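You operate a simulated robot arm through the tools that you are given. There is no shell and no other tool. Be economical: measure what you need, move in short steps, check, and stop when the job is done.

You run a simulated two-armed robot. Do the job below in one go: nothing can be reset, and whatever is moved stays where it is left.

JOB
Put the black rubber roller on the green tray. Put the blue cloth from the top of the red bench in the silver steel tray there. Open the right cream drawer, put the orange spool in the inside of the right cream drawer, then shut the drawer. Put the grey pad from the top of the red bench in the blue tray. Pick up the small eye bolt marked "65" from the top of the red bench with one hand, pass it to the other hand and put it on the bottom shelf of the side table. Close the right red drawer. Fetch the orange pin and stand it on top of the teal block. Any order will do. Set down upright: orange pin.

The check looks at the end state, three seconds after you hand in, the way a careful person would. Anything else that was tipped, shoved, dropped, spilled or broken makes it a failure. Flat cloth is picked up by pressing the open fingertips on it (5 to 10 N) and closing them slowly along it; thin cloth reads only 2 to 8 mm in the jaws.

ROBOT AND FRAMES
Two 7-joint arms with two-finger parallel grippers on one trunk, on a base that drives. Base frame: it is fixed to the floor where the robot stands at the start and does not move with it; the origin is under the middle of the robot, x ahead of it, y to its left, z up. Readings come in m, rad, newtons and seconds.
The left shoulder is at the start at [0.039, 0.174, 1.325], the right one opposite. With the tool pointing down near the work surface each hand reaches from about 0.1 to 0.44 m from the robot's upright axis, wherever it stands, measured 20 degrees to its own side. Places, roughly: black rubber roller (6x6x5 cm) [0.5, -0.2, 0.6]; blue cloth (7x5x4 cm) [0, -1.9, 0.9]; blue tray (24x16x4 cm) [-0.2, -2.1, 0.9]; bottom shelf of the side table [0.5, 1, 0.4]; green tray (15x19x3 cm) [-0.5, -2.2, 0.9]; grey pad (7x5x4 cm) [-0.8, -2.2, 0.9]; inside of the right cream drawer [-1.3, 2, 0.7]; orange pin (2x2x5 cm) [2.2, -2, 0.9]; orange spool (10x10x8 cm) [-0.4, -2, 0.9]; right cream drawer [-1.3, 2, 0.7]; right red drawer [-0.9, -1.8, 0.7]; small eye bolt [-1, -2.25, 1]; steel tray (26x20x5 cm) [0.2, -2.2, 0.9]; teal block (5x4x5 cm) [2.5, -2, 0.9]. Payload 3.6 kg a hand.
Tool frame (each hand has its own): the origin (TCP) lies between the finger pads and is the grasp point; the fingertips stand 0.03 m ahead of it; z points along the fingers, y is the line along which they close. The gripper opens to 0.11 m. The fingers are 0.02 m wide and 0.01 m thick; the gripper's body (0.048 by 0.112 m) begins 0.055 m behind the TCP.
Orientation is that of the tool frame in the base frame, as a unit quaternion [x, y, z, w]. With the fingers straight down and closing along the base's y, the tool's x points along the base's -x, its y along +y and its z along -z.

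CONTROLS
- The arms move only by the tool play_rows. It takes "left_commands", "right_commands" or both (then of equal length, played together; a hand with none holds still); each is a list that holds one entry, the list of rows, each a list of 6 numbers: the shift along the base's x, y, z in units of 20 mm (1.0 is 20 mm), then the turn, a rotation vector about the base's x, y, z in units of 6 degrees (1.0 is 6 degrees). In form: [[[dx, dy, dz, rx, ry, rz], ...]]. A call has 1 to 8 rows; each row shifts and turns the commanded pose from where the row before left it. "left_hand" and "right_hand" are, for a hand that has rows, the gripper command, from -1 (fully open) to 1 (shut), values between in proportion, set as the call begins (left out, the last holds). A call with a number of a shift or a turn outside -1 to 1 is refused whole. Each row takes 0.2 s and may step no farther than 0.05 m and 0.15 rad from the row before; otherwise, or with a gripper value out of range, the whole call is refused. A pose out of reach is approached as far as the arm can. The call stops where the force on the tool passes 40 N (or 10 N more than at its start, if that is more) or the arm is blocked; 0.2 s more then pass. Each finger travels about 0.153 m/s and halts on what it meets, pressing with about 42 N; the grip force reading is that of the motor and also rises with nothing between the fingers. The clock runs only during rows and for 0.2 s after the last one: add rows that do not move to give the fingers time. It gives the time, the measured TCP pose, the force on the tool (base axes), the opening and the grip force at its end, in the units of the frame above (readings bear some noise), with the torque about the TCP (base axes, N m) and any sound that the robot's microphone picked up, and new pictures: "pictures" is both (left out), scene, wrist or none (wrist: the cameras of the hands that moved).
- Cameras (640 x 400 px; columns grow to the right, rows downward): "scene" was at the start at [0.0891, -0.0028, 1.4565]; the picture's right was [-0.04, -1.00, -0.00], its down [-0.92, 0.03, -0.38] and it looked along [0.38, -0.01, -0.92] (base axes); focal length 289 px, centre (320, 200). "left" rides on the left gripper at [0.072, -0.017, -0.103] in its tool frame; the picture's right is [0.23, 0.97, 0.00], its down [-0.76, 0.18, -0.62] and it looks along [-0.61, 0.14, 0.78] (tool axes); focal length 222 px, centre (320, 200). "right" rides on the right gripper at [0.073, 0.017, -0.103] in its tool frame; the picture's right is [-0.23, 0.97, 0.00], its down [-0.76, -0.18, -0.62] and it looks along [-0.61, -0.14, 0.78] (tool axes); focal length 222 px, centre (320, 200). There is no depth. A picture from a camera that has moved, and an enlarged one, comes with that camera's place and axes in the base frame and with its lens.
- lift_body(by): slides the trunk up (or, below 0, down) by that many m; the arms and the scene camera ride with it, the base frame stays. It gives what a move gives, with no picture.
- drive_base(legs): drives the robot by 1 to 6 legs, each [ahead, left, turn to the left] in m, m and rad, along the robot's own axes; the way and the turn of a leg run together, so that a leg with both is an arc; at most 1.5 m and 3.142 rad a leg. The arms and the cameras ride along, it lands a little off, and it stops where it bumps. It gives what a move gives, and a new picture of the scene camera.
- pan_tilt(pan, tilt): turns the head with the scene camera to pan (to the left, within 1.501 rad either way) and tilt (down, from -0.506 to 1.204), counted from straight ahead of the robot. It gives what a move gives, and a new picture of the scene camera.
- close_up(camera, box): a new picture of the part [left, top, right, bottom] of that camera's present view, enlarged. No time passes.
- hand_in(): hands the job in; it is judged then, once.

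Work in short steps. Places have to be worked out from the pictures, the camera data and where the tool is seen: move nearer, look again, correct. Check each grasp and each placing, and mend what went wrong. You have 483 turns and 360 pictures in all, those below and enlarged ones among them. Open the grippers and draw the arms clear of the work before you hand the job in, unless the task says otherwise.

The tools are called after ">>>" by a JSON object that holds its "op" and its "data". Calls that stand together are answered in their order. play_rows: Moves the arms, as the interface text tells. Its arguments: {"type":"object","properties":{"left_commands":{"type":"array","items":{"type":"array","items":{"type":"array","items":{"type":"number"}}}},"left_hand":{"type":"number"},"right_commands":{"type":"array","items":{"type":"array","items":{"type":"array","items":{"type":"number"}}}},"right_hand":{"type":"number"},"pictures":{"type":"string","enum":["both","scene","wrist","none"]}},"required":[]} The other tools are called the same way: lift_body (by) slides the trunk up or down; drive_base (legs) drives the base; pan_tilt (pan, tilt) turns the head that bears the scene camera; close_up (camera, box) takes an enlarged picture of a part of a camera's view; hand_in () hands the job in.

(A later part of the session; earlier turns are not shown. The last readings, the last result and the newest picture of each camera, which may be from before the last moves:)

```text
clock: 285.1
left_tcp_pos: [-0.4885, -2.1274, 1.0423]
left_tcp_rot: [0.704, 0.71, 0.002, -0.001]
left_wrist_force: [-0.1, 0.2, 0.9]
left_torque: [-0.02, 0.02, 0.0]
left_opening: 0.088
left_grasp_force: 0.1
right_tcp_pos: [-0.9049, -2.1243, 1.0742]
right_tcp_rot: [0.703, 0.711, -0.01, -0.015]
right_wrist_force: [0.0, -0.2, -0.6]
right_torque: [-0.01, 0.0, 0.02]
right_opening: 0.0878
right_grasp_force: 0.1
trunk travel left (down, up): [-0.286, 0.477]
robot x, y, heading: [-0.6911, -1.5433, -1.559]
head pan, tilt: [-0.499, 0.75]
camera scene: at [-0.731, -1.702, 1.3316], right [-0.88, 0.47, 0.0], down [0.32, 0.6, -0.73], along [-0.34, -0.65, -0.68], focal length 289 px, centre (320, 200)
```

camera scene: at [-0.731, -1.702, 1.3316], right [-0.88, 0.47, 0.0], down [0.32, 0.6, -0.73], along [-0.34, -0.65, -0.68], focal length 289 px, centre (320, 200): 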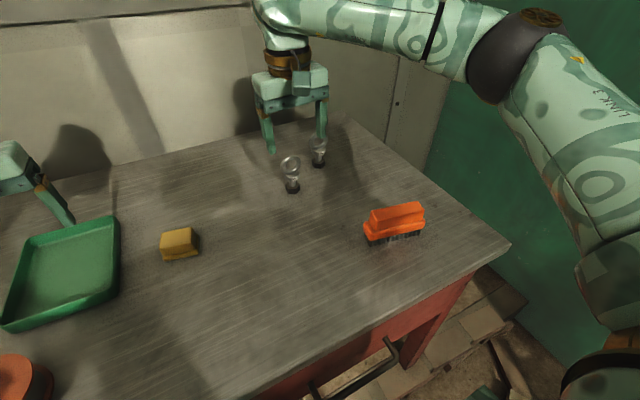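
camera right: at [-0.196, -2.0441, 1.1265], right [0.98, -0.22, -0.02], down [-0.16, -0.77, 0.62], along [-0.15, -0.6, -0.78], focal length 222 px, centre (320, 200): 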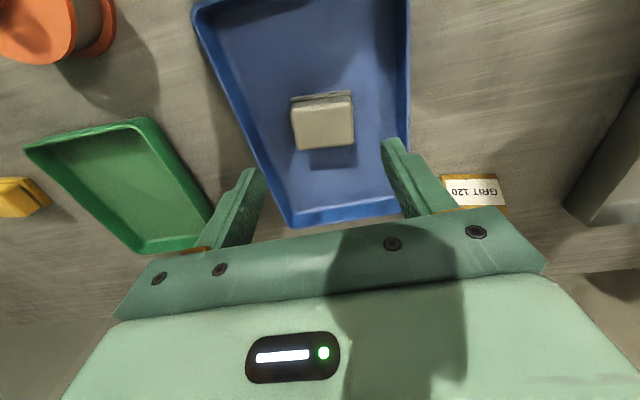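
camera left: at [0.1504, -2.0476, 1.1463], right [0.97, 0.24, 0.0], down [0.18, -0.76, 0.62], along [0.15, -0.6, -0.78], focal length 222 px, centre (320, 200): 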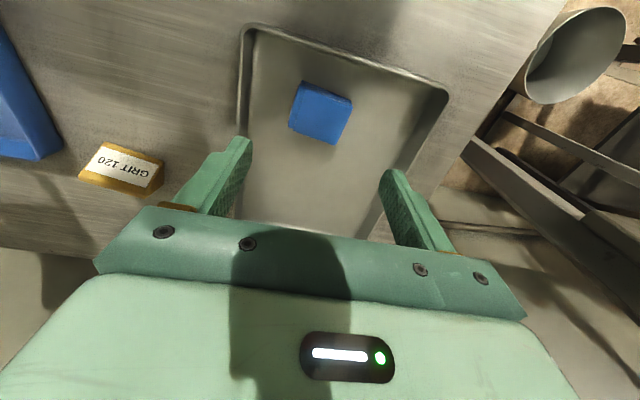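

Bolt 65 at (-0.9125,-2.185), ring spans x. I nudge forward to the curb, then move above it.

>>> {"op": "drive_base", "data": {"legs": [[0.04, 0, 0]]}}

>>> {"op": "play_rows", "data": {"right_commands": [[[-0.2, -0.6, 0, 0, 0.15, 0], [-0.1, -0.6, -0.5, 0, 0.1, 0], [0, -0.5, -0.8, 0, 0, 0], [0, 0, -0.8, 0, 0, 0]]], "right_hand": -0.3, "pictures": "wrist"}}

```text
clock: 286.1
left_tcp_pos: [-0.4881, -2.1543, 1.0415]
left_tcp_rot: [0.704, 0.71, 0.003, 0.002]
left_wrist_force: [0.4, -0.2, 0.8]
left_torque: [-0.04, 0.03, 0.0]
left_opening: 0.0882
left_grasp_force: 0.0
right_tcp_pos: [-0.9052, -2.1499, 1.0709]
right_tcp_rot: [0.703, 0.711, -0.011, -0.016]
right_wrist_force: [-0.3, 0.3, -0.8]
right_torque: [-0.04, -0.03, 0.0]
right_opening: 0.0881
right_grasp_force: 0.0
trunk travel left (down, up): [-0.286, 0.477]
robot x, y, heading: [-0.6854, -1.5713, -1.558]
head pan, tilt: [-0.499, 0.75]
stopped in leg 1: the robot was blocked; the commanded pose is now the measured one
camera scene: at [-0.7307, -1.7279, 1.3316], right [-0.88, 0.47, 0.0], down [0.32, 0.6, -0.73], along [-0.34, -0.65, -0.68], focal length 289 px, centre (320, 200)
```

scene: 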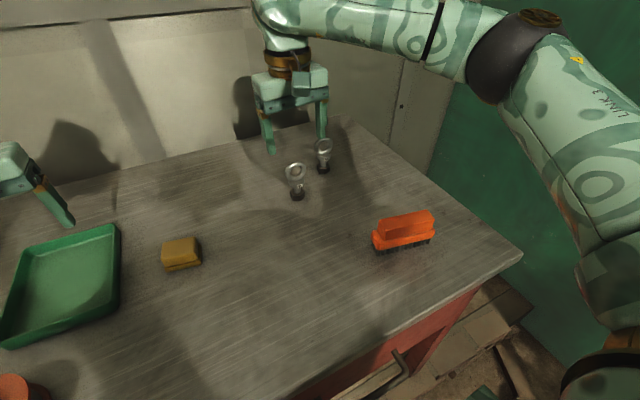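

```text
clock: 287.1
left_tcp_pos: [-0.4882, -2.1544, 1.0424]
left_tcp_rot: [0.704, 0.71, 0.002, 0.001]
left_wrist_force: [-0.3, -0.6, 0.2]
left_torque: [-0.03, 0.01, 0.0]
left_opening: 0.0881
left_grasp_force: 0.0
right_tcp_pos: [-0.9105, -2.1858, 1.0304]
right_tcp_rot: [0.702, 0.711, -0.019, -0.026]
right_wrist_force: [-0.2, 1.7, 0.3]
right_torque: [-0.01, 0.03, -0.01]
right_opening: 0.0715
right_grasp_force: 0.0
trunk travel left (down, up): [-0.286, 0.477]
robot x, y, heading: [-0.6868, -1.5677, -1.557]
head pan, tilt: [-0.499, 0.75]
camera right: at [-0.8869, -2.1135, 1.1335], right [0.97, -0.22, -0.06], down [-0.13, -0.77, 0.63], along [-0.18, -0.6, -0.78], focal length 222 px, centre (320, 200)
```

right: 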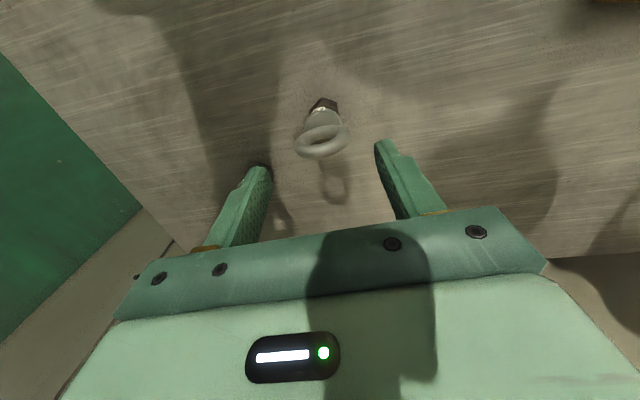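

Ring centred. I correct the small tilt and descend to ring height.

>>> {"op": "play_rows", "data": {"right_commands": [[[-0.1, -0.1, -0.6, 0, -0.3, 0], [0, 0, -0.8, 0, -0.3, 0], [0, 0, -0.8, 0, 0, 0], [0, 0, -0.8, 0, 0, 0], [0, 0, -0.6, 0, 0, 0]]], "pictures": "wrist"}}

```text
clock: 288.3
left_tcp_pos: [-0.4895, -2.1548, 1.0407]
left_tcp_rot: [0.705, 0.709, 0.001, -0.001]
left_wrist_force: [-0.3, -0.2, 0.4]
left_torque: [-0.01, 0.0, -0.01]
left_opening: 0.0878
left_grasp_force: 0.0
right_tcp_pos: [-0.9121, -2.1877, 0.9586]
right_tcp_rot: [0.704, 0.711, 0.003, -0.002]
right_wrist_force: [-0.7, 0.7, -0.4]
right_torque: [-0.01, 0.01, -0.01]
right_opening: 0.0715
right_grasp_force: 0.1
trunk travel left (down, up): [-0.286, 0.477]
robot x, y, heading: [-0.6903, -1.569, -1.563]
head pan, tilt: [-0.499, 0.75]
camera right: at [-0.8948, -2.1148, 1.0627], right [0.98, -0.22, 0.0], down [-0.17, -0.77, 0.62], along [-0.13, -0.6, -0.79], focal length 222 px, centre (320, 200)
```

right: 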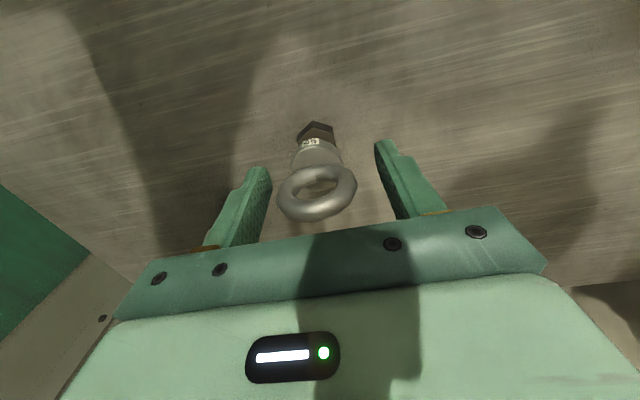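

TCP coincides with the ring. Close.

>>> {"op": "play_rows", "data": {"right_commands": [[[0, 0, 0, 0, 0, 0], [0, 0, 0, 0, 0, 0], [0, 0, 0, 0, 0, 0]]], "right_hand": 0.5, "pictures": "none"}}

>>> {"op": "play_rows", "data": {"right_commands": [[[0, 0, 0.7, 0, 0, 0], [0, 0, 1, 0, 0, 0], [0, 0, 1, 0, 0, 0], [0, 0, 1, 0, 0, 0]]], "pictures": "wrist"}}

```text
clock: 289.1
left_tcp_pos: [-0.4891, -2.1544, 1.041]
left_tcp_rot: [0.705, 0.71, 0.002, -0.001]
left_wrist_force: [0.3, -0.9, 0.3]
left_torque: [0.0, 0.01, 0.01]
left_opening: 0.0877
left_grasp_force: 0.2
right_tcp_pos: [-0.9119, -2.1857, 0.9589]
right_tcp_rot: [0.703, 0.711, 0.002, -0.003]
right_wrist_force: [-0.2, -0.5, 2.1]
right_torque: [-0.08, 0.0, -0.01]
right_opening: 0.0497
right_grasp_force: 41.9
trunk travel left (down, up): [-0.286, 0.477]
robot x, y, heading: [-0.6874, -1.5688, -1.559]
head pan, tilt: [-0.499, 0.75]
```

```text
clock: 290.1
left_tcp_pos: [-0.4881, -2.1548, 1.0419]
left_tcp_rot: [0.704, 0.71, 0.002, -0.001]
left_wrist_force: [0.1, 0.6, -0.1]
left_torque: [0.0, 0.0, 0.03]
left_opening: 0.0879
left_grasp_force: 0.1
right_tcp_pos: [-0.9125, -2.1866, 1.0331]
right_tcp_rot: [0.703, 0.711, 0.002, -0.003]
right_wrist_force: [-0.3, -0.5, -1.4]
right_torque: [-0.03, 0.01, 0.01]
right_opening: 0.0499
right_grasp_force: 42.2
trunk travel left (down, up): [-0.286, 0.477]
robot x, y, heading: [-0.6904, -1.5674, -1.56]
head pan, tilt: [-0.499, 0.75]
camera right: at [-0.896, -2.1148, 1.1377], right [0.98, -0.22, 0.0], down [-0.17, -0.77, 0.62], along [-0.14, -0.6, -0.79], focal length 222 px, centre (320, 200)
```

right: 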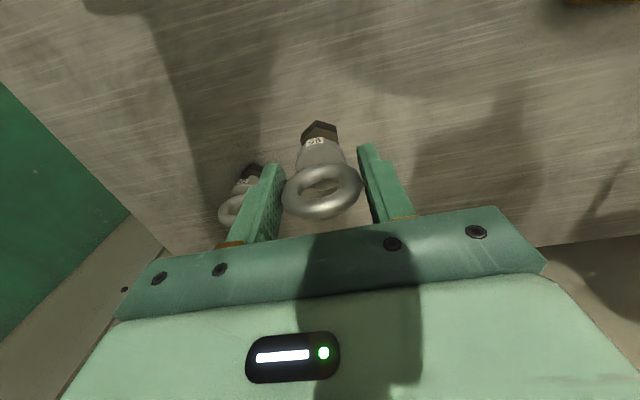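

Bolt 65 is held. I raise it and back away for the handover.

>>> {"op": "play_rows", "data": {"right_commands": [[[0, 0, 1, 0, 0, 0], [0, 0, 1, 0, 0, 0], [0, 0, 1, 0, 0, 0]]], "pictures": "none"}}

>>> {"op": "drive_base", "data": {"legs": [[-0.5, 0, 0], [0, 0.3, 0]]}}

>>> {"op": "play_rows", "data": {"right_commands": [[[0.8, 0.7, 0, 0, 0, 0], [0.8, 0.7, 0, 0, 0, 0], [0.8, 0.7, 0, 0, 0, 0], [0.8, 0.7, 0, 0, 0, 0], [0.8, 0.7, 0, 0, 0, 0], [0.8, 0.7, 0, 0, 0, 0], [0.8, 0.7, 0, 0, 0, 0], [0.8, 0.7, 0, 0, 0, 0]]], "left_commands": [[[0.5, 0.2, 0, 0, 1, 0], [0.5, 0.2, 0, 0, 1, 0], [0.5, 0.2, 0, 0, 1, 0], [0.5, 0.2, 0, 0, 1, 0], [0.5, 0.2, 0, 0, 1, 0], [0.5, 0.2, 0, 0, 1, 0], [0.5, 0.2, 0, 0, 1, 0], [0.5, 0.2, 0, 0, 1, 0]]], "left_hand": -1, "pictures": "none"}}

```text
clock: 290.9
left_tcp_pos: [-0.4883, -2.1545, 1.0424]
left_tcp_rot: [0.704, 0.71, 0.002, 0.0]
left_wrist_force: [-0.1, 0.9, -0.5]
left_torque: [0.0, 0.02, 0.01]
left_opening: 0.088
left_grasp_force: 0.0
right_tcp_pos: [-0.9121, -2.1869, 1.0923]
right_tcp_rot: [0.703, 0.711, 0.003, -0.004]
right_wrist_force: [-0.2, 0.4, -2.1]
right_torque: [-0.02, -0.01, 0.03]
right_opening: 0.0497
right_grasp_force: 41.8
trunk travel left (down, up): [-0.286, 0.477]
robot x, y, heading: [-0.6891, -1.5666, -1.557]
head pan, tilt: [-0.499, 0.75]
```

```text
clock: 295.5
left_tcp_pos: [-0.2003, -1.6419, 1.041]
left_tcp_rot: [0.705, 0.709, 0.002, 0.0]
left_wrist_force: [0.6, -1.1, -0.5]
left_torque: [-0.02, 0.04, 0.0]
left_opening: 0.088
left_grasp_force: 0.1
right_tcp_pos: [-0.624, -1.6732, 1.0929]
right_tcp_rot: [0.704, 0.71, 0.003, -0.003]
right_wrist_force: [1.1, 0.1, -0.5]
right_torque: [-0.01, 0.03, 0.0]
right_opening: 0.0497
right_grasp_force: 41.7
trunk travel left (down, up): [-0.286, 0.477]
robot x, y, heading: [-0.4005, -1.0629, -1.565]
head pan, tilt: [-0.499, 0.75]
camera scene: at [-0.4411, -1.2156, 1.3316], right [-0.88, 0.47, 0.0], down [0.32, 0.6, -0.73], along [-0.35, -0.64, -0.68], focal length 289 px, centre (320, 200)
```

scene: 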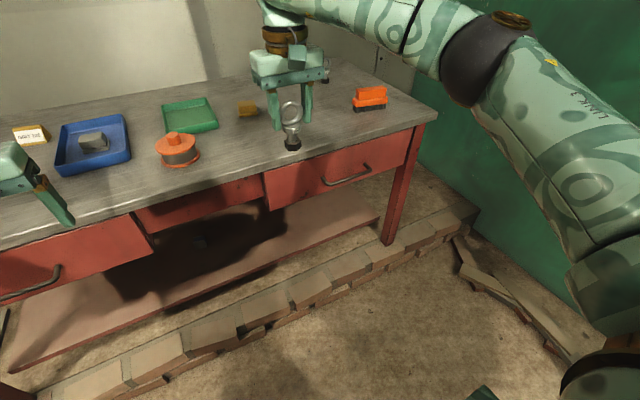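

```text
clock: 297.3
left_tcp_pos: [-0.1207, -1.6104, 1.0417]
left_tcp_rot: [0.645, 0.647, -0.286, -0.288]
left_wrist_force: [0.3, -0.1, -0.1]
left_torque: [-0.01, 0.02, -0.01]
left_opening: 0.11
left_grasp_force: 0.1
right_tcp_pos: [-0.4984, -1.5596, 1.094]
right_tcp_rot: [0.704, 0.71, 0.003, -0.003]
right_wrist_force: [0.3, -0.2, -2.3]
right_torque: [-0.01, 0.02, 0.0]
right_opening: 0.0495
right_grasp_force: 41.3
trunk travel left (down, up): [-0.286, 0.477]
robot x, y, heading: [-0.4012, -1.0546, -1.564]
head pan, tilt: [-0.499, 0.75]
```

I continue turning the left hand to point sideways (−x), then roll it so it closes along y.

>>> {"op": "play_rows", "data": {"left_commands": [[[0, 0, 0, 0, 1, 0], [0, 0, 0, 0, 1, 0], [0, 0, 0, 0, 1, 0], [0, 0, 0, 0, 1, 0], [0, 0, 0, 0, 1, 0], [0, 0, 0, 0, 1, 0], [0, 0, 0, 0, 1, 0], [0, 0, 0, 1, 0, 0]]], "pictures": "none"}}

>>> {"op": "play_rows", "data": {"left_commands": [[[0, 0, 0, 1, 0, 0], [0, 0, 0, 1, 0, 0], [0, 0, 0, 1, 0, 0], [0, 0, 0, 1, 0, 0], [0, 0, 0, 1, 0, 0], [0, 0, 0, 1, 0, 0], [0, 0, 0, 1, 0, 0], [0, 0, 0, 1, 0, 0]]], "pictures": "none"}}

>>> {"op": "play_rows", "data": {"left_commands": [[[0, 0, 0, 1, 0, 0], [0, 0, 0, 1, 0, 0], [0, 0, 0, 1, 0, 0], [0, 0, 0, 1, 0, 0], [0, 0, 0, 1, 0, 0], [0, 0, 0, 1, 0, 0]]], "pictures": "none"}}

>>> {"op": "pan_tilt", "data": {"pan": 0, "tilt": 0.6}}

```text
clock: 299.1
left_tcp_pos: [-0.1197, -1.6098, 1.0412]
left_tcp_rot: [-0.472, -0.526, 0.471, 0.527]
left_wrist_force: [-0.1, 0.0, -0.2]
left_torque: [0.0, 0.02, 0.03]
left_opening: 0.1102
left_grasp_force: 0.1
right_tcp_pos: [-0.4998, -1.5601, 1.0936]
right_tcp_rot: [0.704, 0.71, 0.003, -0.002]
right_wrist_force: [0.2, 0.5, -0.7]
right_torque: [-0.01, -0.04, 0.0]
right_opening: 0.0496
right_grasp_force: 42.1
trunk travel left (down, up): [-0.286, 0.477]
robot x, y, heading: [-0.4041, -1.0571, -1.562]
head pan, tilt: [-0.499, 0.75]
```

```text
clock: 300.9
left_tcp_pos: [-0.1196, -1.6098, 1.0412]
left_tcp_rot: [-0.217, -0.673, 0.215, 0.674]
left_wrist_force: [1.0, 0.1, 0.1]
left_torque: [0.01, 0.02, -0.04]
left_opening: 0.1102
left_grasp_force: 0.0
right_tcp_pos: [-0.4994, -1.5609, 1.0938]
right_tcp_rot: [0.704, 0.71, 0.003, -0.003]
right_wrist_force: [0.3, -0.2, -1.5]
right_torque: [-0.02, -0.01, -0.02]
right_opening: 0.0498
right_grasp_force: 42.2
trunk travel left (down, up): [-0.286, 0.477]
robot x, y, heading: [-0.4005, -1.0574, -1.558]
head pan, tilt: [-0.499, 0.75]
```

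```text
clock: 302.3
left_tcp_pos: [-0.1213, -1.6101, 1.0413]
left_tcp_rot: [0.003, -0.706, -0.003, 0.708]
left_wrist_force: [-1.0, -0.2, 0.1]
left_torque: [-0.01, 0.01, -0.01]
left_opening: 0.1102
left_grasp_force: 0.0
right_tcp_pos: [-0.4989, -1.5607, 1.0928]
right_tcp_rot: [0.704, 0.71, 0.003, -0.003]
right_wrist_force: [0.3, -0.3, -0.6]
right_torque: [-0.02, 0.0, -0.01]
right_opening: 0.0496
right_grasp_force: 41.2
trunk travel left (down, up): [-0.286, 0.477]
robot x, y, heading: [-0.4015, -1.0552, -1.564]
head pan, tilt: [-0.499, 0.75]
```

```text
clock: 303.2
left_tcp_pos: [-0.1213, -1.6094, 1.0417]
left_tcp_rot: [0.002, -0.706, -0.002, 0.709]
left_wrist_force: [-0.5, -0.2, 0.5]
left_torque: [0.0, 0.03, 0.0]
left_opening: 0.1099
left_grasp_force: 0.0
right_tcp_pos: [-0.4998, -1.5621, 1.0926]
right_tcp_rot: [0.704, 0.71, 0.003, -0.003]
right_wrist_force: [-0.2, -0.3, -1.9]
right_torque: [0.03, 0.0, -0.02]
right_opening: 0.0498
right_grasp_force: 41.9
trunk travel left (down, up): [-0.286, 0.477]
robot x, y, heading: [-0.4005, -1.0552, -1.565]
head pan, tilt: [0.0, 0.6]
camera scene: at [-0.4022, -1.2308, 1.3444], right [-1.0, -0.01, 0.0], down [0.0, 0.57, -0.82], along [0.01, -0.82, -0.57], focal length 289 px, centre (320, 200)
```

scene: 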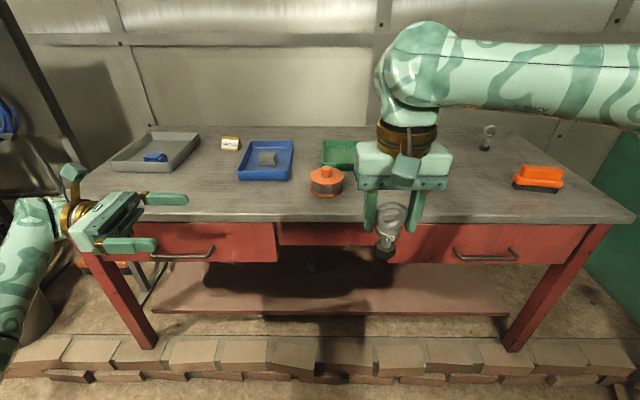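

Left hand is ready, open toward −x. I zoom to see how the bolt hangs.

>>> {"op": "close_up", "data": {"camera": "scene", "box": [340, 180, 452, 250]}}

```text
5.71 times, centred on (396, 215) of scene
camera zoom: at [-0.4022, -1.2308, 1.3444], right [-1.0, -0.01, 0.0], down [0.0, 0.57, -0.82], along [0.01, -0.82, -0.57], focal length 1652 px, centre (-114, 114)
```

zoom: 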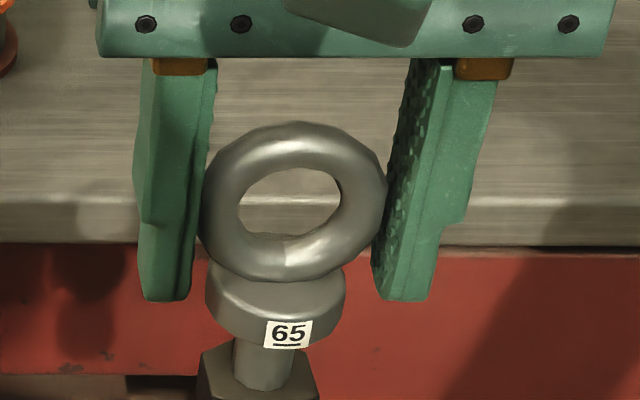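

Bolt hangs nearly vertical. I bring the left hand in around the nut, with the right moving slightly toward centre.

>>> {"op": "play_rows", "data": {"left_commands": [[[-1, 0.4, 0, 0, 0, 0], [-1, 0.4, 0, 0, 0, 0], [-1, 0.4, 0, 0, 0, 0], [-1, 0.4, 0, 0, 0, 0], [-1, 0.4, 0, 0, 0, 0], [-1, 0.35, 0, 0, 0, 0], [-1, 0, 0, 0, 0, 0], [-1, 0, 0, 0, 0, 0]]], "right_commands": [[[0.5, 0, 0, 0, 0, 0], [0.5, 0, 0, 0, 0, 0], [0.5, 0, 0, 0, 0, 0], [0.5, 0, 0, 0, 0, 0], [0.5, 0, 0, 0, 0, 0], [0.5, 0, 0, 0, 0, 0], [0.5, 0, 0, 0, 0, 0], [0.5, 0, 0, 0, 0, 0]]], "pictures": "scene"}}

```text
clock: 305.0
left_tcp_pos: [-0.2802, -1.5642, 1.0406]
left_tcp_rot: [0.002, -0.706, -0.002, 0.708]
left_wrist_force: [0.2, 0.0, 0.6]
left_torque: [-0.01, 0.03, 0.0]
left_opening: 0.1101
left_grasp_force: 0.2
right_tcp_pos: [-0.4168, -1.5626, 1.093]
right_tcp_rot: [0.704, 0.71, 0.003, -0.003]
right_wrist_force: [0.2, 0.2, -2.1]
right_torque: [-0.02, -0.03, 0.0]
right_opening: 0.0499
right_grasp_force: 41.6
trunk travel left (down, up): [-0.286, 0.477]
robot x, y, heading: [-0.4034, -1.0577, -1.561]
head pan, tilt: [0.0, 0.6]
camera scene: at [-0.402, -1.2308, 1.3445], right [-1.0, -0.01, 0.0], down [0.0, 0.57, -0.82], along [0.01, -0.82, -0.57], focal length 289 px, centre (320, 200)
```

scene: 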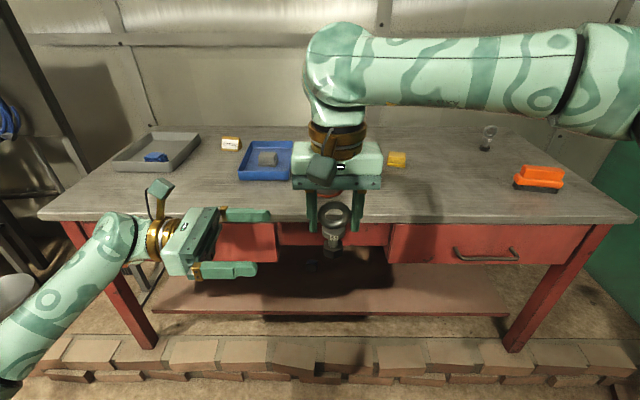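

>>> {"op": "play_rows", "data": {"left_commands": [[[-1, 0.05, -0.1, 0, 0, 0], [-1, 0.05, -0.1, 0, 0, 0], [-1, 0, 0, 0, 0, 0], [-1, 0, 0, 0, 0, 0], [-1, 0, 0, 0, 0, 0], [-1, 0, 0, 0, 0, 0], [-0.6, 0, 0, 0, 0, 0]]], "pictures": "wrist"}}

>>> {"op": "close_up", "data": {"camera": "scene", "box": [220, 160, 396, 270]}}

```text
clock: 306.6
left_tcp_pos: [-0.4127, -1.5596, 1.0379]
left_tcp_rot: [0.002, -0.706, -0.003, 0.708]
left_wrist_force: [0.0, -0.5, 0.0]
left_torque: [-0.03, 0.02, -0.03]
left_opening: 0.11
left_grasp_force: 0.0
right_tcp_pos: [-0.4165, -1.5609, 1.0918]
right_tcp_rot: [0.704, 0.71, 0.003, -0.003]
right_wrist_force: [-0.5, -0.1, -1.8]
right_torque: [0.01, 0.02, -0.01]
right_opening: 0.0495
right_grasp_force: 42.1
trunk travel left (down, up): [-0.286, 0.477]
robot x, y, heading: [-0.402, -1.0559, -1.565]
head pan, tilt: [0.0, 0.6]
camera left: at [-0.3096, -1.5782, 1.1104], right [0.0, 0.97, 0.23], down [0.62, 0.18, -0.76], along [-0.78, 0.15, -0.6], focal length 222 px, centre (320, 200)
```

left: 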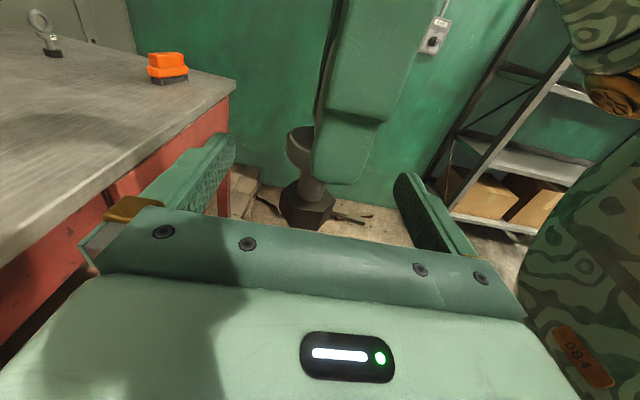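

```text
3.64 times, centred on (308, 215) of scene
camera zoom: at [-0.4023, -1.2308, 1.3445], right [-1.0, -0.01, 0.0], down [0.0, 0.57, -0.82], along [0.01, -0.82, -0.57], focal length 1051 px, centre (364, 146)
```

zoom: 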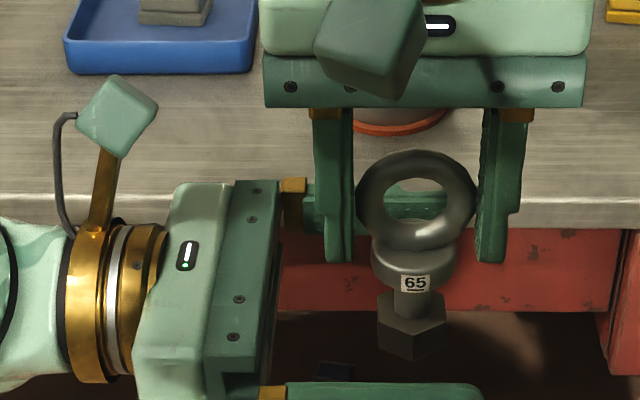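

The nut is a bit lower; adjust 8 mm down, 6 mm in −y, then close the left hand.

>>> {"op": "play_rows", "data": {"left_commands": [[[-0.2, -0.3, -0.2, 0, 0, 0], [0, 0, -0.2, 0, 0, 0]]], "pictures": "none"}}

>>> {"op": "play_rows", "data": {"left_commands": [[[0, 0, 0, 0, 0, 0], [0, 0, 0, 0, 0, 0], [0, 0, 0, 0, 0, 0]]], "left_hand": 0.9, "pictures": "wrist"}}

>>> {"op": "close_up", "data": {"camera": "scene", "box": [220, 160, 396, 270]}}

```text
clock: 307.2
left_tcp_pos: [-0.4175, -1.5673, 1.0311]
left_tcp_rot: [0.001, -0.706, -0.004, 0.709]
left_wrist_force: [-0.3, 0.1, 0.2]
left_torque: [0.01, -0.01, 0.02]
left_opening: 0.1103
left_grasp_force: 0.1
right_tcp_pos: [-0.4173, -1.5619, 1.0922]
right_tcp_rot: [0.704, 0.71, 0.003, -0.003]
right_wrist_force: [0.8, 0.0, -2.4]
right_torque: [0.0, 0.0, 0.04]
right_opening: 0.0499
right_grasp_force: 42.6
trunk travel left (down, up): [-0.286, 0.477]
robot x, y, heading: [-0.3978, -1.055, -1.561]
head pan, tilt: [0.0, 0.6]
```

```text
clock: 308.0
left_tcp_pos: [-0.4183, -1.5651, 1.0315]
left_tcp_rot: [0.0, -0.706, -0.003, 0.708]
left_wrist_force: [-1.1, 9.2, 2.4]
left_torque: [-0.14, -0.03, -0.06]
left_opening: 0.033
left_grasp_force: 42.0
right_tcp_pos: [-0.4176, -1.5636, 1.0923]
right_tcp_rot: [0.704, 0.71, 0.002, -0.002]
right_wrist_force: [1.3, -10.0, -4.1]
right_torque: [-0.43, -0.11, 0.0]
right_opening: 0.0498
right_grasp_force: 41.6
trunk travel left (down, up): [-0.286, 0.477]
robot x, y, heading: [-0.4031, -1.0586, -1.562]
head pan, tilt: [0.0, 0.6]
camera left: at [-0.3145, -1.5835, 1.1026], right [0.01, 0.97, 0.23], down [0.62, 0.18, -0.76], along [-0.78, 0.15, -0.6], focal length 222 px, centre (320, 200)
```

left: 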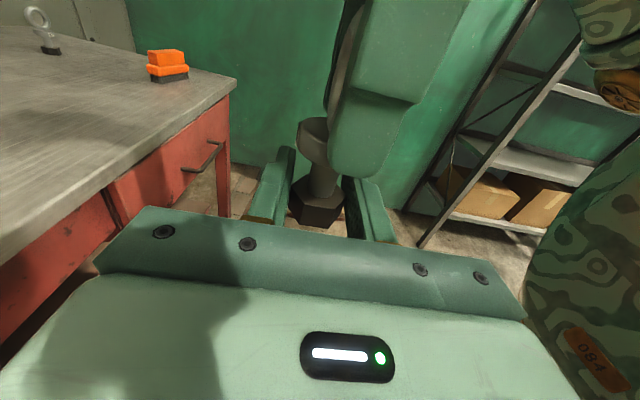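

```text
3.64 times, centred on (308, 215) of scene
camera zoom: at [-0.4021, -1.2308, 1.3445], right [-1.0, -0.01, 0.0], down [0.0, 0.57, -0.82], along [0.01, -0.82, -0.57], focal length 1051 px, centre (364, 146)
```

zoom: 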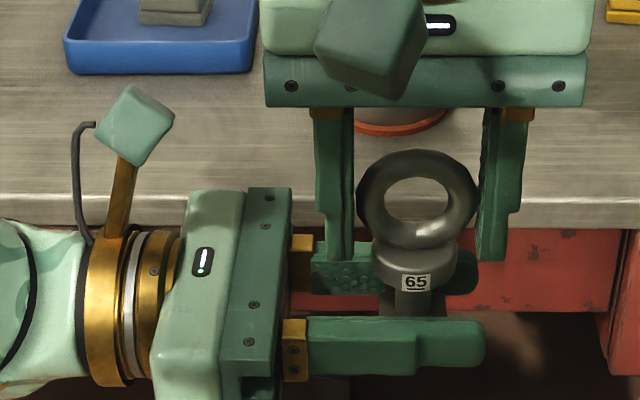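

Left grips the nut (33 mm). I open the right hand and lift it away.

>>> {"op": "play_rows", "data": {"right_commands": [[[0, 0, 0, 0, 0, 0], [0, 0, 0, 0, 0, 0], [0, 0, 0, 0, 0, 0]]], "right_hand": -0.5, "pictures": "none"}}

>>> {"op": "play_rows", "data": {"right_commands": [[[0, 0, 1, 0, 0, 0], [0, 0, 1, 0, 0, 0], [0, 0, 1, 0, 0, 0], [0, 0, 1, 0, 0, 0], [-1, 0, 0, 0, 0, 0], [-1, 0, 0, 0, 0, 0], [-1, 0, 0, 0, 0, 0], [-1, 0, 0, 0, 0, 0]]], "pictures": "scene"}}

```text
clock: 308.8
left_tcp_pos: [-0.4169, -1.5657, 1.0301]
left_tcp_rot: [0.002, -0.706, -0.003, 0.708]
left_wrist_force: [0.5, -0.2, -0.3]
left_torque: [0.02, -0.01, 0.01]
left_opening: 0.0332
left_grasp_force: 42.5
right_tcp_pos: [-0.4188, -1.5631, 1.0919]
right_tcp_rot: [0.704, 0.71, 0.003, -0.003]
right_wrist_force: [-0.1, 0.4, 0.0]
right_torque: [-0.02, 0.0, 0.03]
right_opening: 0.0826
right_grasp_force: 0.0
trunk travel left (down, up): [-0.286, 0.477]
robot x, y, heading: [-0.4007, -1.0537, -1.567]
head pan, tilt: [0.0, 0.6]
```

```text
clock: 310.6
left_tcp_pos: [-0.4176, -1.5658, 1.0301]
left_tcp_rot: [0.001, -0.706, -0.003, 0.708]
left_wrist_force: [-0.5, -0.5, -0.7]
left_torque: [0.01, -0.01, 0.0]
left_opening: 0.0329
left_grasp_force: 42.4
right_tcp_pos: [-0.4986, -1.5622, 1.1738]
right_tcp_rot: [0.704, 0.71, 0.002, -0.003]
right_wrist_force: [-0.1, 0.3, -0.7]
right_torque: [-0.04, 0.02, 0.01]
right_opening: 0.0824
right_grasp_force: 0.1
trunk travel left (down, up): [-0.286, 0.477]
robot x, y, heading: [-0.3992, -1.0585, -1.559]
head pan, tilt: [0.0, 0.6]
camera scene: at [-0.4028, -1.2306, 1.3445], right [-1.0, -0.01, 0.0], down [0.0, 0.57, -0.82], along [0.01, -0.82, -0.57], focal length 289 px, centre (320, 200)
```

scene: 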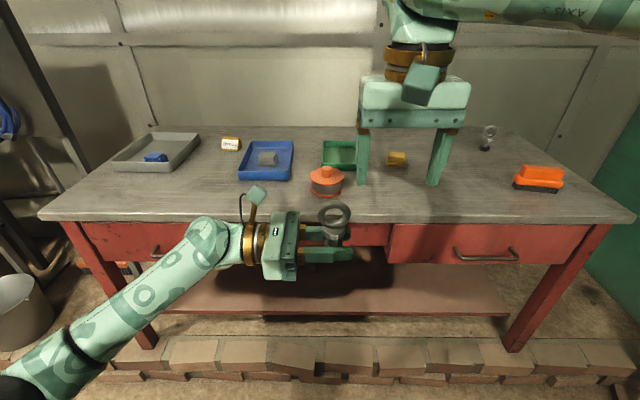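

Handover complete: the left hand holds bolt 65. Now I get the spool with the right hand: move left outward and drive up.

>>> {"op": "play_rows", "data": {"left_commands": [[[1, 0, 0, 0, 0, 0], [1, 0, 0, 0, 0, 0], [1, 0, 0, 0, 0, 0], [1, 0, 0.3, 0, 0, 0], [1, 0, 0.3, 0, 0, 0], [1, 0, 0.3, 0, 0, 0], [1, 0, 0.3, 0, 0, 0], [1, 0, 0.3, 0, 0, 0]]], "right_commands": [[[-0.6, 0, 0, 0, 0, 0], [-0.6, 0, 0, 0, 0, 0], [-0.6, 0, 0, 0, 0, 0], [-0.6, 0, 0, 0, 0, 0], [-0.6, 0, 0, 0, 0, 0], [-0.6, 0, 0, 0, 0, 0], [-0.6, 0, 0, 0, 0, 0], [-0.6, 0, 0, 0, 0, 0]]], "pictures": "none"}}

>>> {"op": "drive_base", "data": {"legs": [[0, 0.2, 0], [0.41, 0, 0]]}}

>>> {"op": "play_rows", "data": {"right_commands": [[[0, 0, -0.7, 0, 0, 0], [0, 0, -0.7, 0, 0, 0], [0, 0, -0.7, 0, 0, 0]]], "pictures": "wrist"}}

```text
clock: 312.4
left_tcp_pos: [-0.2565, -1.5654, 1.0621]
left_tcp_rot: [0.002, -0.706, -0.003, 0.708]
left_wrist_force: [0.8, -0.5, -2.1]
left_torque: [0.01, 0.0, 0.03]
left_opening: 0.0329
left_grasp_force: 42.2
right_tcp_pos: [-0.5945, -1.56, 1.1734]
right_tcp_rot: [0.704, 0.71, 0.002, -0.002]
right_wrist_force: [-0.6, -0.3, -0.5]
right_torque: [0.02, 0.01, 0.0]
right_opening: 0.0824
right_grasp_force: 0.0
trunk travel left (down, up): [-0.286, 0.477]
robot x, y, heading: [-0.4012, -1.0601, -1.562]
head pan, tilt: [0.0, 0.6]
```

```text
clock: 316.1
left_tcp_pos: [-0.0502, -1.978, 1.0618]
left_tcp_rot: [0.0, -0.706, -0.003, 0.708]
left_wrist_force: [0.3, 0.8, -1.6]
left_torque: [-0.02, 0.04, -0.02]
left_opening: 0.0325
left_grasp_force: 42.6
right_tcp_pos: [-0.3868, -1.9731, 1.1721]
right_tcp_rot: [0.704, 0.71, 0.003, -0.003]
right_wrist_force: [-0.4, 0.4, 0.5]
right_torque: [0.03, 0.02, 0.01]
right_opening: 0.0825
right_grasp_force: 0.2
trunk travel left (down, up): [-0.286, 0.477]
robot x, y, heading: [-0.1918, -1.4668, -1.56]
head pan, tilt: [0.0, 0.6]
camera scene: at [-0.1952, -1.6433, 1.3443], right [-1.0, -0.01, 0.0], down [0.0, 0.57, -0.82], along [0.01, -0.82, -0.57], focal length 289 px, centre (320, 200)
```

scene: 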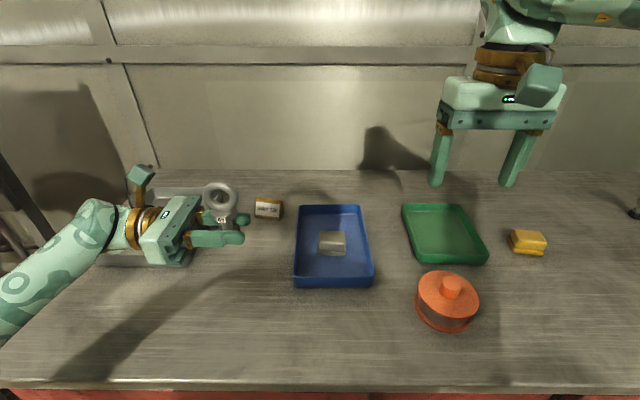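

```text
clock: 316.9
left_tcp_pos: [-0.051, -1.9781, 1.0614]
left_tcp_rot: [0.001, -0.706, -0.004, 0.708]
left_wrist_force: [0.5, 0.2, -1.5]
left_torque: [0.02, 0.0, 0.02]
left_opening: 0.033
left_grasp_force: 42.3
right_tcp_pos: [-0.3889, -1.9707, 1.1302]
right_tcp_rot: [0.704, 0.71, 0.003, -0.004]
right_wrist_force: [0.7, -0.8, 0.0]
right_torque: [0.03, -0.03, -0.01]
right_opening: 0.0823
right_grasp_force: 0.1
trunk travel left (down, up): [-0.286, 0.477]
robot x, y, heading: [-0.196, -1.466, -1.561]
head pan, tilt: [0.0, 0.6]
camera right: at [-0.3717, -1.9, 1.2356], right [0.98, -0.22, 0.0], down [-0.17, -0.77, 0.62], along [-0.14, -0.6, -0.79], focal length 222 px, centre (320, 200)
```

right: 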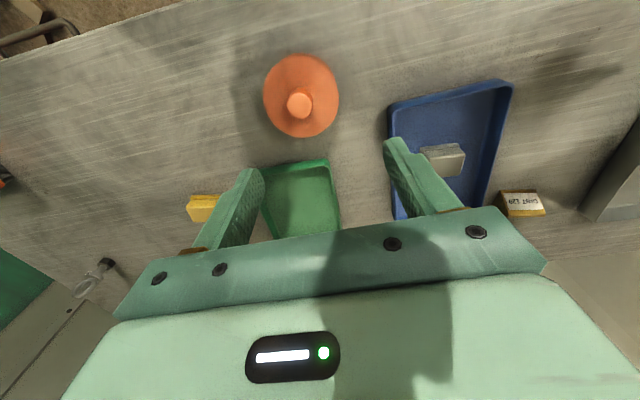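

Knob top at (-0.413,-1.965,0.952). I descend over the knob.

>>> {"op": "play_rows", "data": {"right_commands": [[[-0.6, 0.3, -1, 0, 0, 0], [-0.6, 0, -1, 0, 0, 0], [0, 0, -1, 0, 0, 0], [0, 0, -1, 0, 0, 0], [0, 0, -1, 0, 0, 0], [0, 0, -1, 0, 0, 0], [0, 0, -1, 0, 0, 0]]], "right_hand": -0.2, "pictures": "wrist"}}

```text
clock: 318.6
left_tcp_pos: [-0.0506, -1.9772, 1.0617]
left_tcp_rot: [0.002, -0.706, -0.003, 0.708]
left_wrist_force: [-0.2, -0.6, -1.4]
left_torque: [0.02, 0.0, 0.0]
left_opening: 0.0327
left_grasp_force: 41.8
right_tcp_pos: [-0.4119, -1.9651, 0.9897]
right_tcp_rot: [0.705, 0.71, 0.004, -0.003]
right_wrist_force: [0.1, 0.9, -0.4]
right_torque: [-0.02, 0.02, -0.01]
right_opening: 0.0657
right_grasp_force: 0.0
trunk travel left (down, up): [-0.286, 0.477]
robot x, y, heading: [-0.1915, -1.4694, -1.564]
head pan, tilt: [0.0, 0.6]
camera right: at [-0.3948, -1.8931, 1.0947], right [0.98, -0.22, 0.0], down [-0.17, -0.77, 0.62], along [-0.14, -0.6, -0.79], focal length 222 px, centre (320, 200)
```

right: 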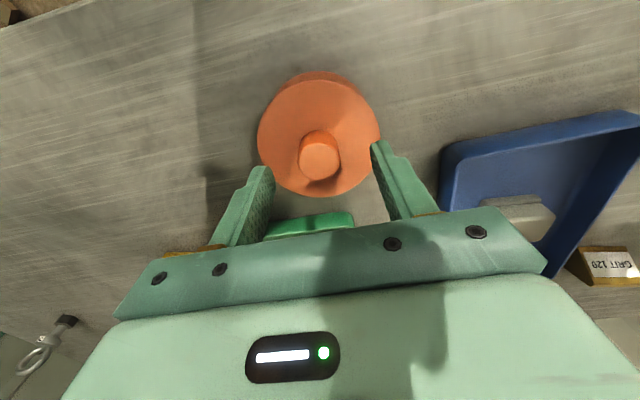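

Centred. Lower until the tips nearly meet the flange, then grip.

>>> {"op": "play_rows", "data": {"right_commands": [[[0, 0, -0.6, 0, 0, 0], [0, 0, -0.5, 0, 0, 0], [0, 0, -0.3, 0, 0, 0]]], "right_hand": 0.1, "pictures": "none"}}

>>> {"op": "play_rows", "data": {"right_commands": [[[0, 0, 0, 0, 0, 0], [0, 0, 0, 0, 0, 0], [0, 0, 0, 0, 0, 0]]], "right_hand": 0.9, "pictures": "wrist"}}

```text
clock: 319.4
left_tcp_pos: [-0.0514, -1.9774, 1.0621]
left_tcp_rot: [0.002, -0.706, -0.004, 0.709]
left_wrist_force: [-0.7, -0.5, -1.8]
left_torque: [-0.04, 0.01, -0.01]
left_opening: 0.0327
left_grasp_force: 41.9
right_tcp_pos: [-0.4118, -1.9646, 0.9629]
right_tcp_rot: [0.704, 0.71, 0.003, -0.002]
right_wrist_force: [0.6, 0.0, -0.4]
right_torque: [0.01, 0.01, -0.01]
right_opening: 0.0494
right_grasp_force: 0.0
trunk travel left (down, up): [-0.286, 0.477]
robot x, y, heading: [-0.1911, -1.4686, -1.562]
head pan, tilt: [0.0, 0.6]
```

```text
clock: 320.1
left_tcp_pos: [-0.0508, -1.9777, 1.0623]
left_tcp_rot: [0.001, -0.706, -0.003, 0.708]
left_wrist_force: [-0.8, -0.6, -1.0]
left_torque: [0.04, -0.01, -0.05]
left_opening: 0.0326
left_grasp_force: 42.5
right_tcp_pos: [-0.4131, -1.9655, 0.9621]
right_tcp_rot: [0.704, 0.71, 0.002, -0.002]
right_wrist_force: [-1.9, -0.9, 0.5]
right_torque: [-0.42, 0.09, -0.02]
right_opening: 0.0314
right_grasp_force: 42.0
trunk travel left (down, up): [-0.286, 0.477]
robot x, y, heading: [-0.1946, -1.4708, -1.561]
head pan, tilt: [0.0, 0.6]
camera right: at [-0.3961, -1.894, 1.0667], right [0.98, -0.22, 0.0], down [-0.17, -0.77, 0.62], along [-0.14, -0.6, -0.79], focal length 222 px, centre (320, 200)
```

right: 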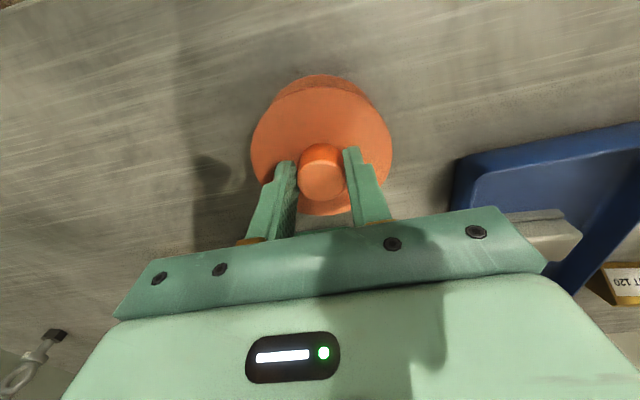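

Knob gripped (31 mm). Test lift.

>>> {"op": "play_rows", "data": {"right_commands": [[[0, 0, 0.5, 0, 0, 0], [0, 0, 0.5, 0, 0, 0], [0, 0, 1, 0, 0, 0], [0, 0, 1, 0, 0, 0]]], "pictures": "wrist"}}

>>> {"op": "close_up", "data": {"camera": "scene", "box": [340, 190, 564, 330]}}

```text
clock: 321.1
left_tcp_pos: [-0.0513, -1.9784, 1.0624]
left_tcp_rot: [0.0, -0.706, -0.004, 0.708]
left_wrist_force: [0.1, 0.0, -1.5]
left_torque: [0.03, 0.0, 0.02]
left_opening: 0.0326
left_grasp_force: 42.4
right_tcp_pos: [-0.4114, -1.9667, 1.0214]
right_tcp_rot: [0.704, 0.71, 0.003, -0.003]
right_wrist_force: [0.9, -1.2, -10.1]
right_torque: [0.02, 0.02, -0.02]
right_opening: 0.0311
right_grasp_force: 41.8
trunk travel left (down, up): [-0.286, 0.477]
robot x, y, heading: [-0.1931, -1.4674, -1.557]
head pan, tilt: [0.0, 0.6]
camera right: at [-0.3952, -1.8953, 1.1267], right [0.98, -0.22, 0.0], down [-0.17, -0.77, 0.62], along [-0.14, -0.6, -0.79], focal length 222 px, centre (320, 200)
```

right: 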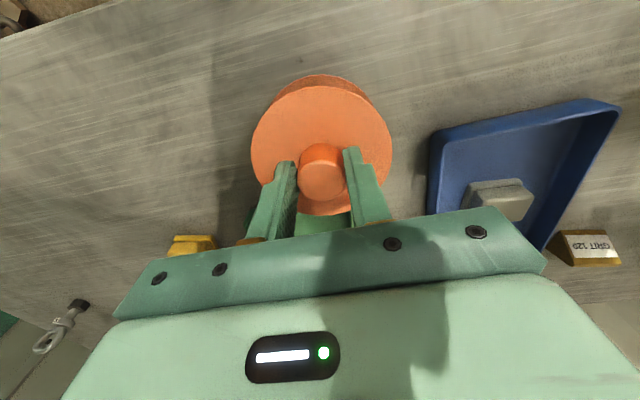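

```text
2.86 times, centred on (452, 260) of scene
camera zoom: at [-0.1955, -1.6429, 1.3444], right [-1.0, -0.01, 0.0], down [0.0, 0.57, -0.82], along [0.01, -0.82, -0.57], focal length 826 px, centre (-57, 29)
```

zoom: 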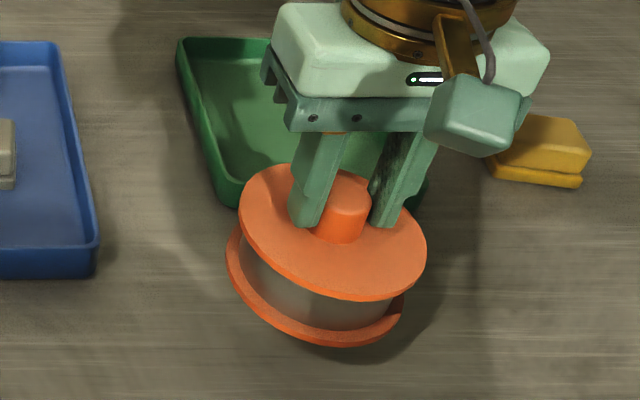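

Spool held (≈1 kg). I back off, turn to face −x and look along the way to the cream bench.

>>> {"op": "play_rows", "data": {"right_commands": [[[0, 0.5, 0.8, 0, 0, 0], [0, 0.5, 0.8, 0, 0, 0], [0, 0.5, 0, 0, 0, 0]]], "pictures": "none"}}

>>> {"op": "drive_base", "data": {"legs": [[-0.5, 0, 0], [0, 0, -1.58], [0, 0.0, 0]]}}

>>> {"op": "pan_tilt", "data": {"pan": -0.9, "tilt": 0.35}}

```text
clock: 321.9
left_tcp_pos: [-0.0506, -1.9775, 1.0614]
left_tcp_rot: [0.001, -0.706, -0.003, 0.708]
left_wrist_force: [-0.3, 0.3, -1.3]
left_torque: [0.04, 0.0, -0.01]
left_opening: 0.0327
left_grasp_force: 42.2
right_tcp_pos: [-0.4127, -1.9354, 1.053]
right_tcp_rot: [0.704, 0.71, 0.003, -0.003]
right_wrist_force: [-0.1, 0.4, -9.9]
right_torque: [-0.02, -0.01, -0.02]
right_opening: 0.0313
right_grasp_force: 42.0
trunk travel left (down, up): [-0.286, 0.477]
robot x, y, heading: [-0.1929, -1.4684, -1.562]
head pan, tilt: [0.0, 0.6]
```

```text
clock: 329.0
left_tcp_pos: [-0.7093, -1.1076, 1.0619]
left_tcp_rot: [0.5, 0.499, 0.505, -0.497]
left_wrist_force: [-0.5, 0.3, -1.8]
left_torque: [0.0, -0.02, -0.01]
left_opening: 0.0327
left_grasp_force: 42.0
right_tcp_pos: [-0.6645, -0.7463, 1.0529]
right_tcp_rot: [1.0, 0.001, 0.005, 0.0]
right_wrist_force: [-0.5, -0.1, -9.4]
right_torque: [0.01, -0.05, 0.04]
right_opening: 0.0314
right_grasp_force: 42.9
trunk travel left (down, up): [-0.286, 0.477]
robot x, y, heading: [-0.1933, -0.9686, -3.137]
head pan, tilt: [0.0, 0.6]
camera scene: at [-0.3748, -0.9673, 1.3443], right [0.0, 1.0, 0.0], down [0.57, 0.0, -0.82], along [-0.82, 0.0, -0.57], focal length 289 px, centre (320, 200)
```

scene: 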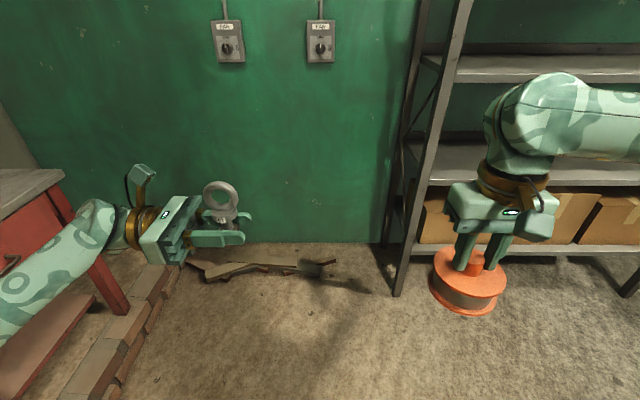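

```text
clock: 330.2
left_tcp_pos: [-0.708, -1.1072, 1.0614]
left_tcp_rot: [0.499, 0.499, 0.504, -0.497]
left_wrist_force: [-0.1, 0.0, -1.3]
left_torque: [-0.01, 0.03, 0.02]
left_opening: 0.0328
left_grasp_force: 42.5
right_tcp_pos: [-0.6647, -0.7454, 1.0541]
right_tcp_rot: [1.0, 0.003, 0.004, 0.0]
right_wrist_force: [-0.1, -0.6, -9.7]
right_torque: [-0.03, -0.03, -0.01]
right_opening: 0.0314
right_grasp_force: 41.5
trunk travel left (down, up): [-0.286, 0.477]
robot x, y, heading: [-0.1931, -0.9653, -3.14]
head pan, tilt: [-0.901, 0.351]
camera scene: at [-0.3445, -0.8942, 1.3671], right [0.78, 0.62, 0.0], down [0.22, -0.27, -0.94], along [-0.59, 0.73, -0.34], focal length 289 px, centre (320, 200)
```

scene: 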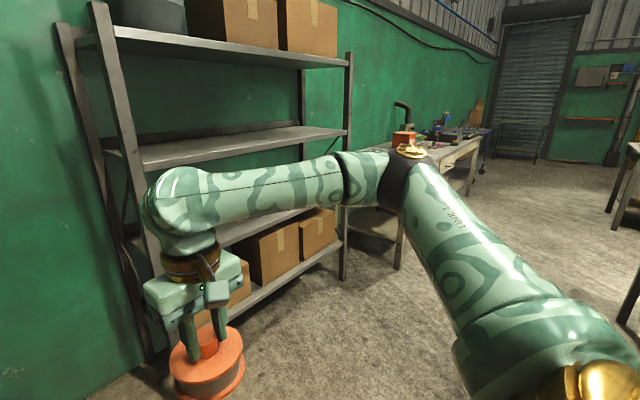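

Path along the rack is clear. I strafe toward y≈1.8.

>>> {"op": "drive_base", "data": {"legs": [[0, -1.4, 0], [0, -1.3, 0]]}}

>>> {"op": "pan_tilt", "data": {"pan": 0, "tilt": 0.6}}

```text
clock: 343.3
left_tcp_pos: [-0.6838, 1.5872, 1.0617]
left_tcp_rot: [0.503, 0.496, 0.507, -0.494]
left_wrist_force: [0.8, 0.6, -1.0]
left_torque: [-0.02, 0.04, 0.0]
left_opening: 0.0328
left_grasp_force: 41.5
right_tcp_pos: [-0.6364, 1.9456, 1.0534]
right_tcp_rot: [1.0, -0.003, 0.005, -0.001]
right_wrist_force: [0.9, 0.8, -8.7]
right_torque: [-0.02, -0.05, -0.03]
right_opening: 0.0313
right_grasp_force: 41.9
trunk travel left (down, up): [-0.286, 0.477]
robot x, y, heading: [-0.1724, 1.7191, 3.13]
head pan, tilt: [-0.901, 0.351]
camera scene: at [-0.3171, 1.7944, 1.3671], right [0.79, 0.61, 0.0], down [0.21, -0.27, -0.94], along [-0.58, 0.74, -0.34], focal length 289 px, centre (320, 200)
```

scene: 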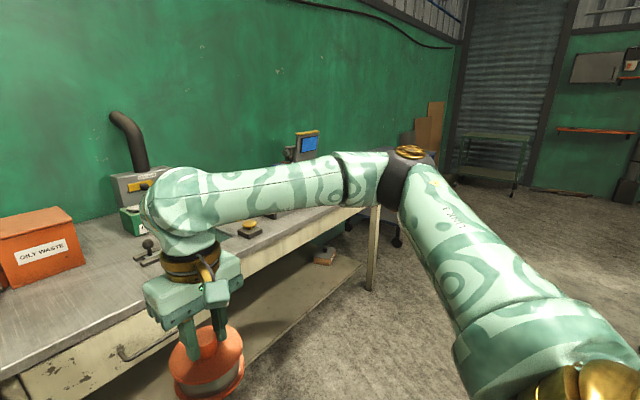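

```text
clock: 344.5
left_tcp_pos: [-0.6834, 1.5857, 1.0621]
left_tcp_rot: [0.503, 0.495, 0.507, -0.494]
left_wrist_force: [0.5, -0.4, -2.7]
left_torque: [0.02, 0.0, 0.0]
left_opening: 0.0326
left_grasp_force: 41.9
right_tcp_pos: [-0.6363, 1.9468, 1.054]
right_tcp_rot: [1.0, -0.003, 0.004, 0.001]
right_wrist_force: [-0.2, 0.0, -10.4]
right_torque: [-0.01, -0.04, -0.02]
right_opening: 0.031
right_grasp_force: 42.2
trunk travel left (down, up): [-0.286, 0.477]
robot x, y, heading: [-0.1703, 1.7195, 3.134]
head pan, tilt: [0.0, 0.6]
camera scene: at [-0.3483, 1.7214, 1.3443], right [0.01, 1.0, 0.0], down [0.57, -0.01, -0.82], along [-0.82, 0.01, -0.57], focal length 289 px, centre (320, 200)
```

scene: 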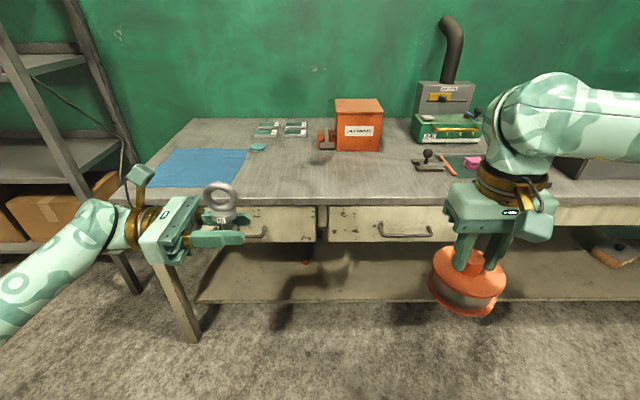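

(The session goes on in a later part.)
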